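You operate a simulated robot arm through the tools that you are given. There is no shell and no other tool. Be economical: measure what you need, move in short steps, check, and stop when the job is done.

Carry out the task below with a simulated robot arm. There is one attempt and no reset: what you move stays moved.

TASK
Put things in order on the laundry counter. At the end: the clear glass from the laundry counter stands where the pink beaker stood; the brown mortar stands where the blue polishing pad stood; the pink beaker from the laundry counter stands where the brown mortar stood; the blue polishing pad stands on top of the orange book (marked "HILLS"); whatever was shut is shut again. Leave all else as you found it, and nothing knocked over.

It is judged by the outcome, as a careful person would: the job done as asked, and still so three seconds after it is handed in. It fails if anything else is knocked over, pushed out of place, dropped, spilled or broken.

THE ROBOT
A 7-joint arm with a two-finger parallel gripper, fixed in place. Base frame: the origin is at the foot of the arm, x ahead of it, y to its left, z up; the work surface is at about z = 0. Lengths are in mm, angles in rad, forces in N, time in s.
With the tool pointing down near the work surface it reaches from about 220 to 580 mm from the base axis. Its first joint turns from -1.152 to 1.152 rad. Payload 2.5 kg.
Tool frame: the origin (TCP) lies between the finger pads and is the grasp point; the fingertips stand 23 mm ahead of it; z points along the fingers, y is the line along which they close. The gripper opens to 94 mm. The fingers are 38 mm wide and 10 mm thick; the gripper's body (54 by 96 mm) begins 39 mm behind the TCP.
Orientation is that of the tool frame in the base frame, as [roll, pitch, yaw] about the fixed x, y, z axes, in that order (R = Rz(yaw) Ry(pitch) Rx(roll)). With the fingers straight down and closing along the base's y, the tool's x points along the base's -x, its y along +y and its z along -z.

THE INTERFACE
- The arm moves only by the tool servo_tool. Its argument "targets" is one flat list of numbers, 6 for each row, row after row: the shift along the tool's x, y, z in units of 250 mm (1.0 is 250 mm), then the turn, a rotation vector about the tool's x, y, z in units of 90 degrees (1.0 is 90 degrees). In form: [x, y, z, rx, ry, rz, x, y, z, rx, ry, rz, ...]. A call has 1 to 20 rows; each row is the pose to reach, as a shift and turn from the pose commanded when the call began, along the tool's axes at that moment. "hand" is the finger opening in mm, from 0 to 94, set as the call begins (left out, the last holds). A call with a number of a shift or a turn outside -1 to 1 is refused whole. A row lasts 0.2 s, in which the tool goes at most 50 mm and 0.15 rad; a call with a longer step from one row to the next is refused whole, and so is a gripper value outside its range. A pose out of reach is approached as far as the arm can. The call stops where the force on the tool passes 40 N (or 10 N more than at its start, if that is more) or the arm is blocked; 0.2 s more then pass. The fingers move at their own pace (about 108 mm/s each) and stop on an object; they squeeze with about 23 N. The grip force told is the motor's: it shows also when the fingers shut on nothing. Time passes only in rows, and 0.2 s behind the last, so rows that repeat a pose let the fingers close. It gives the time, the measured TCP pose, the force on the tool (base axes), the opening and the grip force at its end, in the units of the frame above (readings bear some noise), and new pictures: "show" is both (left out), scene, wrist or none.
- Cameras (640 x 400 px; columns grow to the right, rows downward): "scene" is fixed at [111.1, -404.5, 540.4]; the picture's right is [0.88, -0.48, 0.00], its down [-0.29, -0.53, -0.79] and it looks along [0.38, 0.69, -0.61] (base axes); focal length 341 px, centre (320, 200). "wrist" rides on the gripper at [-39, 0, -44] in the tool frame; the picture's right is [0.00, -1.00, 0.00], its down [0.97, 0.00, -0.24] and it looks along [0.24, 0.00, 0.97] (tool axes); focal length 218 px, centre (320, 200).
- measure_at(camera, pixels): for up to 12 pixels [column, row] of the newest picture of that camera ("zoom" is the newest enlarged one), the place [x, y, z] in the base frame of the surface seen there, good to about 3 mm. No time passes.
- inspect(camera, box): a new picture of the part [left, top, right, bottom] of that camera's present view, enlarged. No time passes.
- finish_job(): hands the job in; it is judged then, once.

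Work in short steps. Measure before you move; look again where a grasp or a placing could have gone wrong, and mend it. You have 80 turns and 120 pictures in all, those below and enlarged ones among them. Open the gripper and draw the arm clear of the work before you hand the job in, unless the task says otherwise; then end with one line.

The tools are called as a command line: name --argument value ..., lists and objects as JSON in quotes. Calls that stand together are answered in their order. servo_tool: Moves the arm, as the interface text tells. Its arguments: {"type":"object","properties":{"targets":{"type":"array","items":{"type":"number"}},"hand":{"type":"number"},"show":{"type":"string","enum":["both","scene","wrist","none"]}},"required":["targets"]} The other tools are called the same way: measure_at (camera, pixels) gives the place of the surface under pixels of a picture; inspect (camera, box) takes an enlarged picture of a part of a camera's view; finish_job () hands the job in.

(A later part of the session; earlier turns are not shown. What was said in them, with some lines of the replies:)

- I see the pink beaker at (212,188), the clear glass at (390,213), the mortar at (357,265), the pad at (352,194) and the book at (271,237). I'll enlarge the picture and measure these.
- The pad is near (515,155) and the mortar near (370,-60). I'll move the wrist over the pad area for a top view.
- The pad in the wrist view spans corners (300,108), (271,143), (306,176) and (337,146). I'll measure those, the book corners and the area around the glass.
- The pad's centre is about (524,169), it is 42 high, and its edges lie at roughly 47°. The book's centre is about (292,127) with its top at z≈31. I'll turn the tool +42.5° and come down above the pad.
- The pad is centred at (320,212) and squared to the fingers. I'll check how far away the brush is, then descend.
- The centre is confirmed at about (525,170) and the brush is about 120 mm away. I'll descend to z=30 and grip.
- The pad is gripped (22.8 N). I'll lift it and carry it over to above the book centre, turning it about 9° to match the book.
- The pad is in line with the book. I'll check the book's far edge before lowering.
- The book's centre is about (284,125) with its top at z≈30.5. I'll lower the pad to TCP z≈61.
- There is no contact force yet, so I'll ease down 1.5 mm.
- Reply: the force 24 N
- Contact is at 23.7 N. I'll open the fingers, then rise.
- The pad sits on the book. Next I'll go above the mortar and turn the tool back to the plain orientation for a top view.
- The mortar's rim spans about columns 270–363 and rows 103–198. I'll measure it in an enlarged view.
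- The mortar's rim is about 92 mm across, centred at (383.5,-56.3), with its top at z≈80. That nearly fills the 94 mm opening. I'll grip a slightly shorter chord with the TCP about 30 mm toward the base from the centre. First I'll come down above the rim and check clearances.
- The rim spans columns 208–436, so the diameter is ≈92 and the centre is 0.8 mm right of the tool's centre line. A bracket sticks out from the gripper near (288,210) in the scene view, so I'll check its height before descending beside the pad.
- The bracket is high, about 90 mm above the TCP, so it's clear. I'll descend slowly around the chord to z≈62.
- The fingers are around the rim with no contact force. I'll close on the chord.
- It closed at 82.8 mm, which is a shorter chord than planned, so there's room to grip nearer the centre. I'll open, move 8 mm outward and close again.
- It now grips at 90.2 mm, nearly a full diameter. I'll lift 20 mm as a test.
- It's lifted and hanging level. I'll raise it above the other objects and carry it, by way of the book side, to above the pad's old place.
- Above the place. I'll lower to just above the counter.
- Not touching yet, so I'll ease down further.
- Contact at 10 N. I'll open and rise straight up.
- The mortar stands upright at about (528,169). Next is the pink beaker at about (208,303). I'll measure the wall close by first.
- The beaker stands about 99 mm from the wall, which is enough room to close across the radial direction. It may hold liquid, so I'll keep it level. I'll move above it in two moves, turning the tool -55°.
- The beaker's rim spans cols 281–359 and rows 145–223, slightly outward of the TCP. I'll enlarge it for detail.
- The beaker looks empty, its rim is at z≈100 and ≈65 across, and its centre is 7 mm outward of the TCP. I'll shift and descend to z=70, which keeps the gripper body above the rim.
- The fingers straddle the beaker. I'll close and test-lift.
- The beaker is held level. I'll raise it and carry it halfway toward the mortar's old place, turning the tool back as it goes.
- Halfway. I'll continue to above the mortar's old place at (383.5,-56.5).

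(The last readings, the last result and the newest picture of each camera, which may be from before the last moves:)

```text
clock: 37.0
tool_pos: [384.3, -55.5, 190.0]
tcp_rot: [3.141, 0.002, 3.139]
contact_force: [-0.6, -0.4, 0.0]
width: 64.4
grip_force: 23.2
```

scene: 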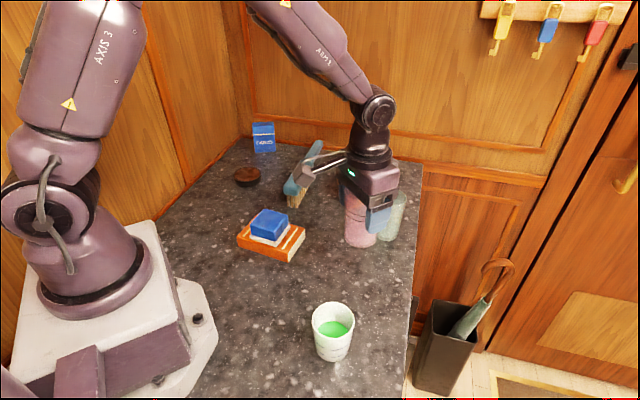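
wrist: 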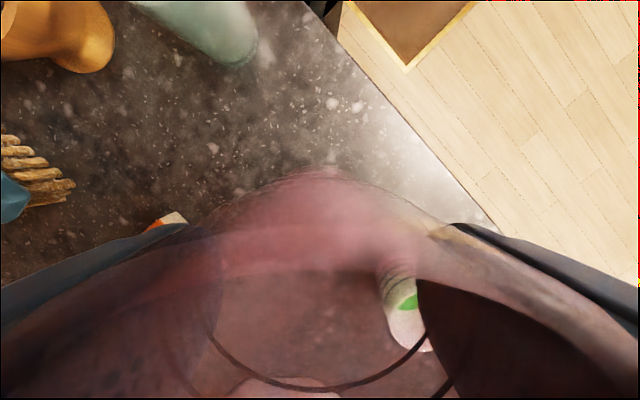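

Directly above it. I'll lower to just above the counter, then ease down to contact.

servo_tool --targets '[0, 0, 0.12, 0, 0, 0, 0, 0, 0.24, 0, 0, 0, 0, 0, 0.34, 0, 0, 0, 0, 0, 0.42, 0, 0, 0, 0, 0, 0.46, 0, 0, 0, 0, 0, 0.476, 0, 0, 0]' --show "scene"

servo_tool --targets '[0, 0, 0.004, 0, 0, 0, 0, 0, 0.008, 0, 0, 0, 0, 0, 0.008, 0, 0, 0]' --show "none"

```text
clock: 38.4
tool_pos: [383.9, -55.7, 70.1]
tcp_rot: [3.141, 0.003, 3.141]
contact_force: [0.2, 0.5, -1.3]
width: 64.9
grip_force: 23.1
```

scene: 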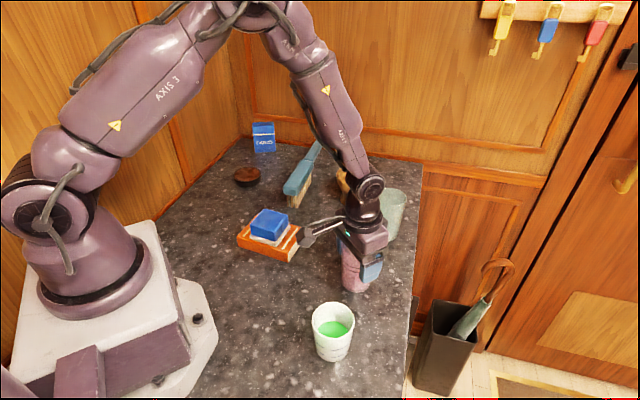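

```text
clock: 39.2
tool_pos: [384.0, -57.4, 69.0]
tcp_rot: [-3.141, 0.001, 3.14]
contact_force: [0.8, 0.4, -0.5]
width: 64.6
grip_force: 22.8
```

No contact yet, so I'll ease down a little more.

servo_tool --targets '[0, 0, 0.004, 0, 0, 0, 0, 0, 0.004, 0, 0, 0]' --show "none"

```text
clock: 39.8
tool_pos: [384.9, -56.5, 68.3]
tcp_rot: [3.141, 0.005, 3.141]
contact_force: [-4.2, 2.9, 11.4]
width: 64.8
grip_force: 23.1
```

Contact at 11 N. I'll open to 88 and rise.

servo_tool --targets '[0, 0, 0, 0, 0, 0, 0, 0, 0, 0, 0, 0]' --hand 88 --show "none"

servo_tool --targets '[0, 0, -0.08, 0, 0, 0, 0, 0, -0.2, 0, 0, 0, 0, 0, -0.36, 0, 0, 0, 0, 0, -0.52, 0, 0, 0, 0, 0, -0.68, 0, 0, 0, 0, 0, -0.68, 0, 0, 0]'

```text
clock: 40.4
tool_pos: [384.8, -55.8, 66.8]
tcp_rot: [-3.141, 0.0, 3.138]
contact_force: [-0.6, 0.3, -0.9]
width: 88.1
grip_force: 0.1
```

```text
clock: 41.8
tool_pos: [382.2, -55.7, 238.1]
tcp_rot: [-3.142, 0.001, 3.138]
contact_force: [0.5, 0.1, 0.1]
width: 88.2
grip_force: 0.1
```

scene: 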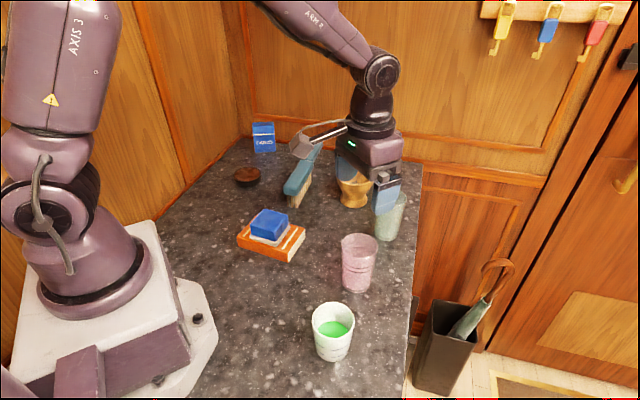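
wrist: 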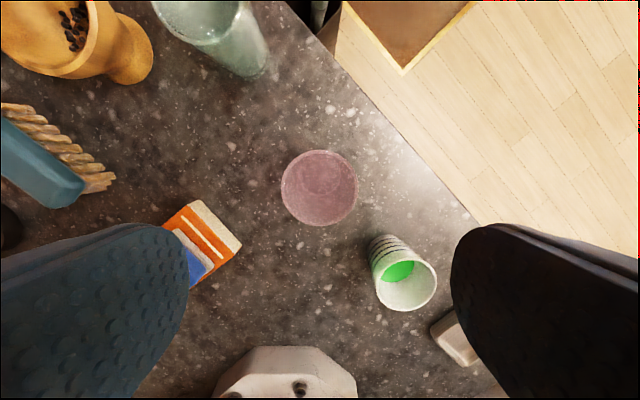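

The beaker is placed. Next I'll go above the clear glass near (521,20).

servo_tool --targets '[-0.118, 0.076, 0, 0, 0, 0, -0.236, 0.152, 0, 0, 0, 0, -0.354, 0.228, 0, 0, 0, 0, -0.5, 0.304, 0, 0, 0, 0, -0.5, 0.304, 0, 0, 0, 0]' --show "wrist"

inspect --camera "wrist" --box '[256, 110, 384, 230]'

```text
clock: 43.0
tool_pos: [507.8, 19.5, 238.3]
tcp_rot: [3.14, 0.001, 3.14]
contact_force: [0.7, -0.7, -0.4]
width: 88.2
grip_force: 0.0
```

wrist: 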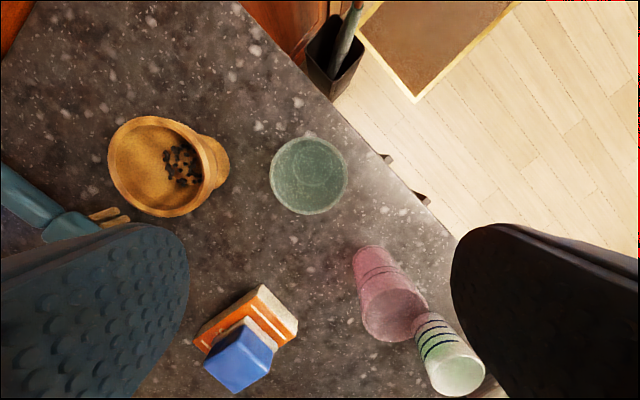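

```text
3.33 times, centred on (320, 170) of wrist
```

zoom: 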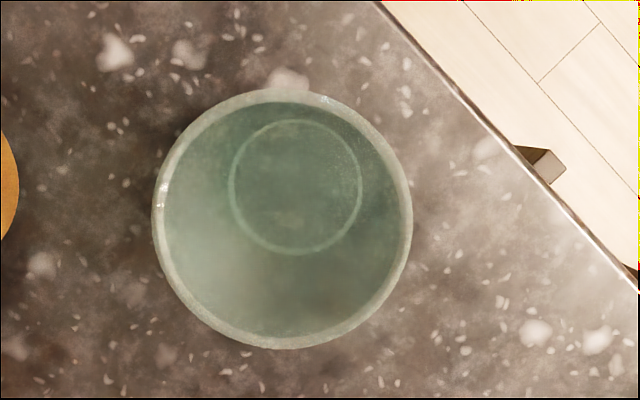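

The glass is empty, centred about 14 mm outward and 9.5 mm to the left of the TCP, and ≈65 across. I'll measure its rim height before descending.

measure_at --camera "wrist" --pixels '[[271, 176], [346, 176], [309, 138], [309, 213], [312, 166], [281, 200], [336, 203]]'

```text
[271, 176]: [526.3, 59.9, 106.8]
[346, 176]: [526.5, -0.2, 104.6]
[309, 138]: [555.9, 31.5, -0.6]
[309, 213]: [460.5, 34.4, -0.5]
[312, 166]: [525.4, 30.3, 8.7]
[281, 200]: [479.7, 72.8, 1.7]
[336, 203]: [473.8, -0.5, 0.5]
```

The rim is at z≈106 and the centre is about (523,29.5). I'll descend to z≈74.

servo_tool --targets '[-0.061, 0.04, 0.1, 0, 0, 0, -0.061, 0.04, 0.22, 0, 0, 0, -0.061, 0.04, 0.34, 0, 0, 0, -0.061, 0.04, 0.46, 0, 0, 0, -0.061, 0.04, 0.56, 0, 0, 0, -0.061, 0.04, 0.63, 0, 0, 0, -0.061, 0.04, 0.657, 0, 0, 0]'

```text
clock: 44.6
tool_pos: [526.4, 30.8, 73.5]
tcp_rot: [3.141, 0.004, 3.139]
contact_force: [-0.2, 0.0, -0.1]
width: 88.1
grip_force: 0.0
```

scene: 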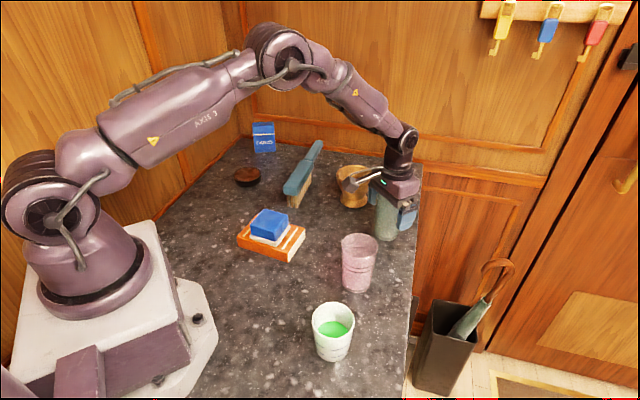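
wrist: 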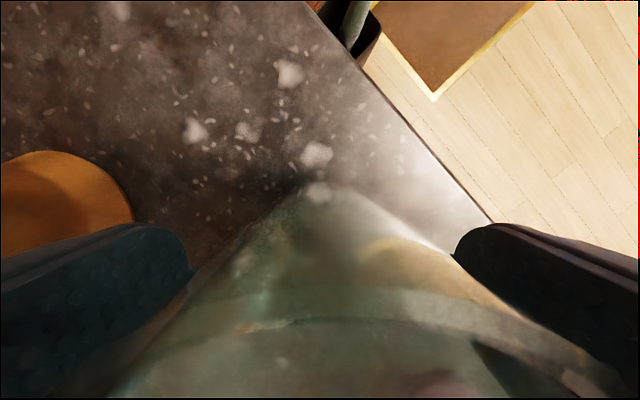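

The fingers straddle the glass. I'll close and test-lift.

servo_tool --targets '[0, 0, 0, 0, 0, 0, 0, 0, 0, 0, 0, 0, 0, 0, 0, 0, 0, 0]' --hand 45 --show "none"

servo_tool --targets '[0, 0, -0.04, 0, 0, 0, 0, 0, -0.08, 0, 0, 0, 0, 0, -0.12, 0, 0, 0, 0, 0, -0.12, 0, 0, 0]'

```text
clock: 45.4
tool_pos: [525.5, 30.2, 74.1]
tcp_rot: [-3.141, 0.0, 3.139]
contact_force: [0.3, 0.2, -0.5]
width: 63.1
grip_force: 23.0
```

```text
clock: 46.4
tool_pos: [523.9, 28.8, 104.5]
tcp_rot: [3.14, 0.002, 3.139]
contact_force: [-0.4, -1.0, -1.6]
width: 62.7
grip_force: 22.9
```

scene: 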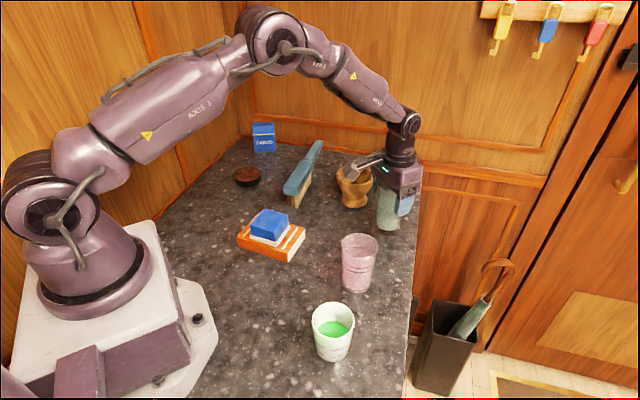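
wrist: 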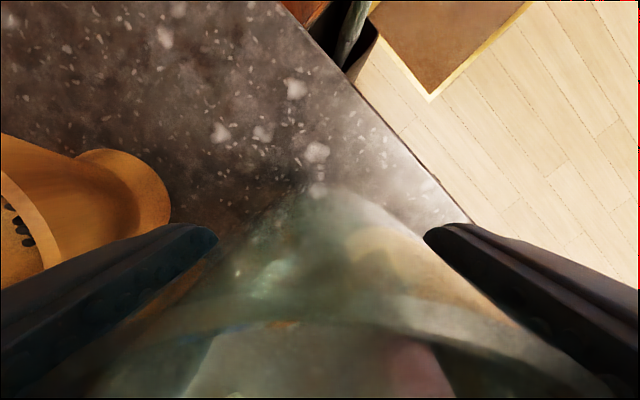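

The glass is held. I'll raise it and carry it halfway to the beaker's old place, turning the tool as it goes.

servo_tool --targets '[0, 0, -0.127, 0, 0, 0, 0, 0, -0.254, 0, 0, 0, 0, 0, -0.382, 0, 0, 0, 0.089, 0.081, -0.382, 0, 0, -0.044, 0.178, 0.161, -0.382, 0, 0, -0.088, 0.267, 0.242, -0.382, 0, 0, -0.132, 0.356, 0.322, -0.382, 0, 0, -0.177, 0.446, 0.403, -0.382, 0, 0, -0.221, 0.535, 0.484, -0.382, 0, 0, -0.266, 0.624, 0.564, -0.382, 0, 0, -0.31, 0.624, 0.564, -0.382, 0, 0, -0.31]' --show "scene"

```text
clock: 48.8
tool_pos: [369.8, 172.1, 198.5]
tcp_rot: [-3.14, 0.002, -2.654]
contact_force: [0.2, -0.4, -2.6]
width: 63.0
grip_force: 23.2
```

scene: 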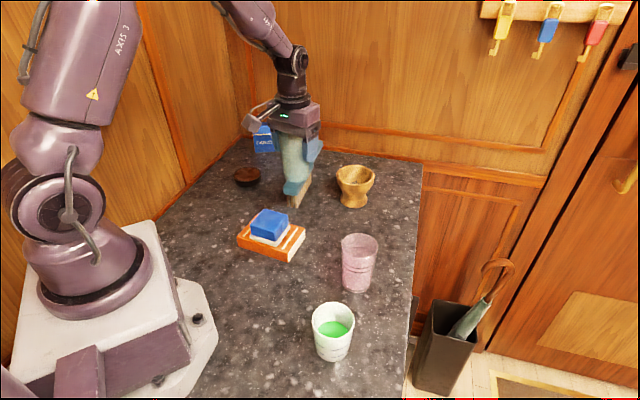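

I'll continue to above (213,310).

servo_tool --targets '[0.042, 0.112, 0, 0, 0, -0.044, 0.083, 0.224, 0, 0, 0, -0.088, 0.125, 0.336, 0, 0, 0, -0.132, 0.166, 0.448, 0, 0, 0, -0.176, 0.208, 0.56, 0, 0, 0, -0.22, 0.25, 0.672, 0, 0, 0, -0.264, 0.291, 0.784, 0, 0, 0, -0.307, 0.291, 0.784, 0, 0, 0, -0.307]'

```text
clock: 50.6
tool_pos: [211.9, 310.3, 198.5]
tcp_rot: [-3.14, 0.001, -2.172]
contact_force: [0.4, -0.4, -1.8]
width: 62.9
grip_force: 23.3
```

scene: 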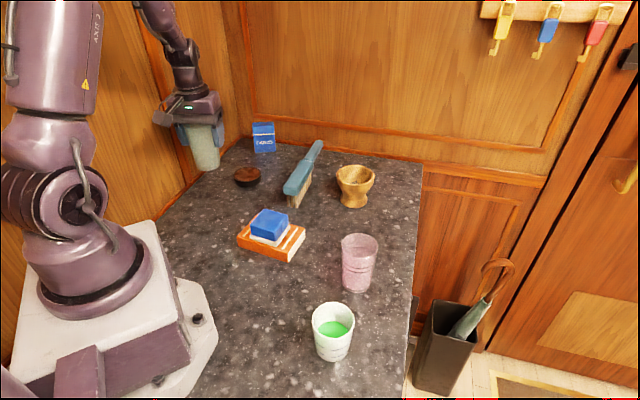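
wrist: 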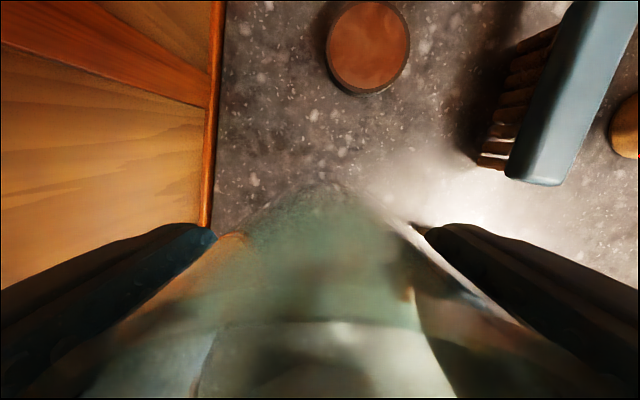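

In place above it. I'll lower to z≈76, then ease down to contact.

servo_tool --targets '[0, 0, 0.12, 0, 0, 0, 0, 0, 0.24, 0, 0, 0, 0, 0, 0.34, 0, 0, 0, 0, 0, 0.42, 0, 0, 0, 0, 0, 0.47, 0, 0, 0, 0, 0, 0.489, 0, 0, 0]' --show "scene"

servo_tool --targets '[0, 0, 0.004, 0, 0, 0, 0, 0, 0.008, 0, 0, 0, 0, 0, 0.008, 0, 0, 0]' --show "none"

```text
clock: 52.0
tool_pos: [212.1, 309.9, 77.4]
tcp_rot: [-3.14, 0.001, -2.172]
contact_force: [0.3, -0.1, -1.6]
width: 63.1
grip_force: 22.9
```

scene: 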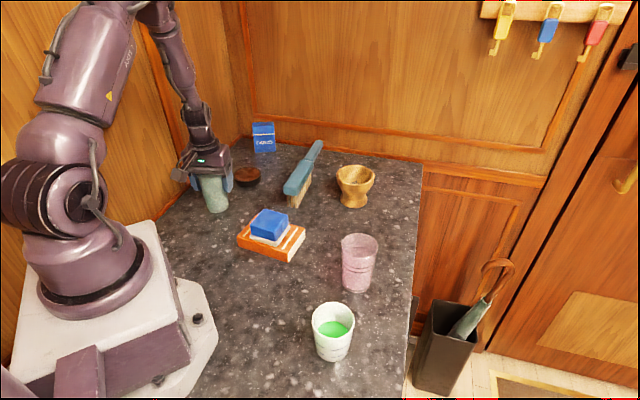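

```text
clock: 52.8
tool_pos: [212.4, 310.4, 76.1]
tcp_rot: [-3.139, 0.001, -2.173]
contact_force: [0.7, -0.1, -2.1]
width: 63.1
grip_force: 22.6
```

Still carrying weight, so I'll ease down another 2 mm.

servo_tool --targets '[0, 0, 0.004, 0, 0, 0, 0, 0, 0.008, 0, 0, 0, 0, 0, 0.008, 0, 0, 0]' --show "none"

```text
clock: 53.6
tool_pos: [213.5, 310.9, 74.0]
tcp_rot: [-3.139, 0.003, -2.175]
contact_force: [0.3, -4.9, 13.5]
width: 63.0
grip_force: 23.7
```

Contact at 13.5 N. I'll release, rise and look.

servo_tool --targets '[0, 0, 0, 0, 0, 0, 0, 0, 0, 0, 0, 0]' --hand 86 --show "none"

servo_tool --targets '[0, 0, -0.08, 0, 0, 0, 0, 0, -0.2, 0, 0, 0, 0, 0, -0.36, 0, 0, 0, 0, 0, -0.52, 0, 0, 0, 0, 0, -0.68, 0, 0, 0, 0, 0, -0.72, 0, 0, 0]'

```text
clock: 54.2
tool_pos: [213.3, 310.3, 73.5]
tcp_rot: [-3.138, 0.002, -2.174]
contact_force: [0.1, -1.2, -0.2]
width: 86.0
grip_force: 0.0
```

```text
clock: 55.6
tool_pos: [211.6, 308.7, 254.9]
tcp_rot: [-3.139, 0.002, -2.172]
contact_force: [-0.2, 0.0, 0.1]
width: 86.2
grip_force: 0.1
```

scene: 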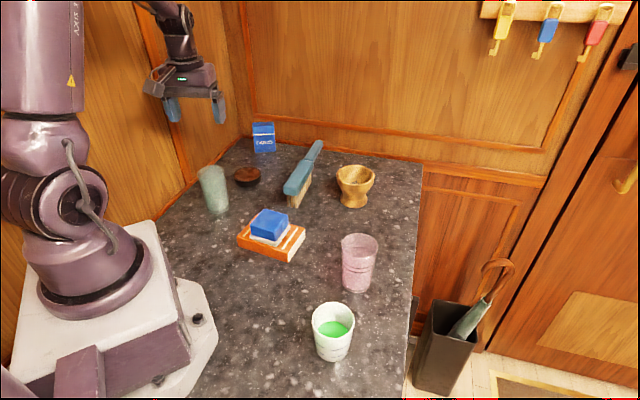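
wrist: 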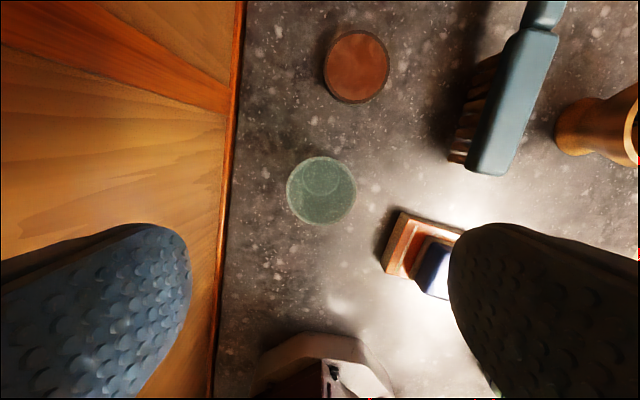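

All four objects stand upright in their new places. The pad is on the book, nothing else has moved, and the arm is clear with its fingers open. I'll hand it in.

finish_job

```text
The job is handed in.
```

The job is handed in: the glass stands where the beaker was, the mortar where the pad was, the beaker where the mortar was, and the pad on the orange "HILLS" book; nothing was knocked over or spilled, and nothing shut was opened.
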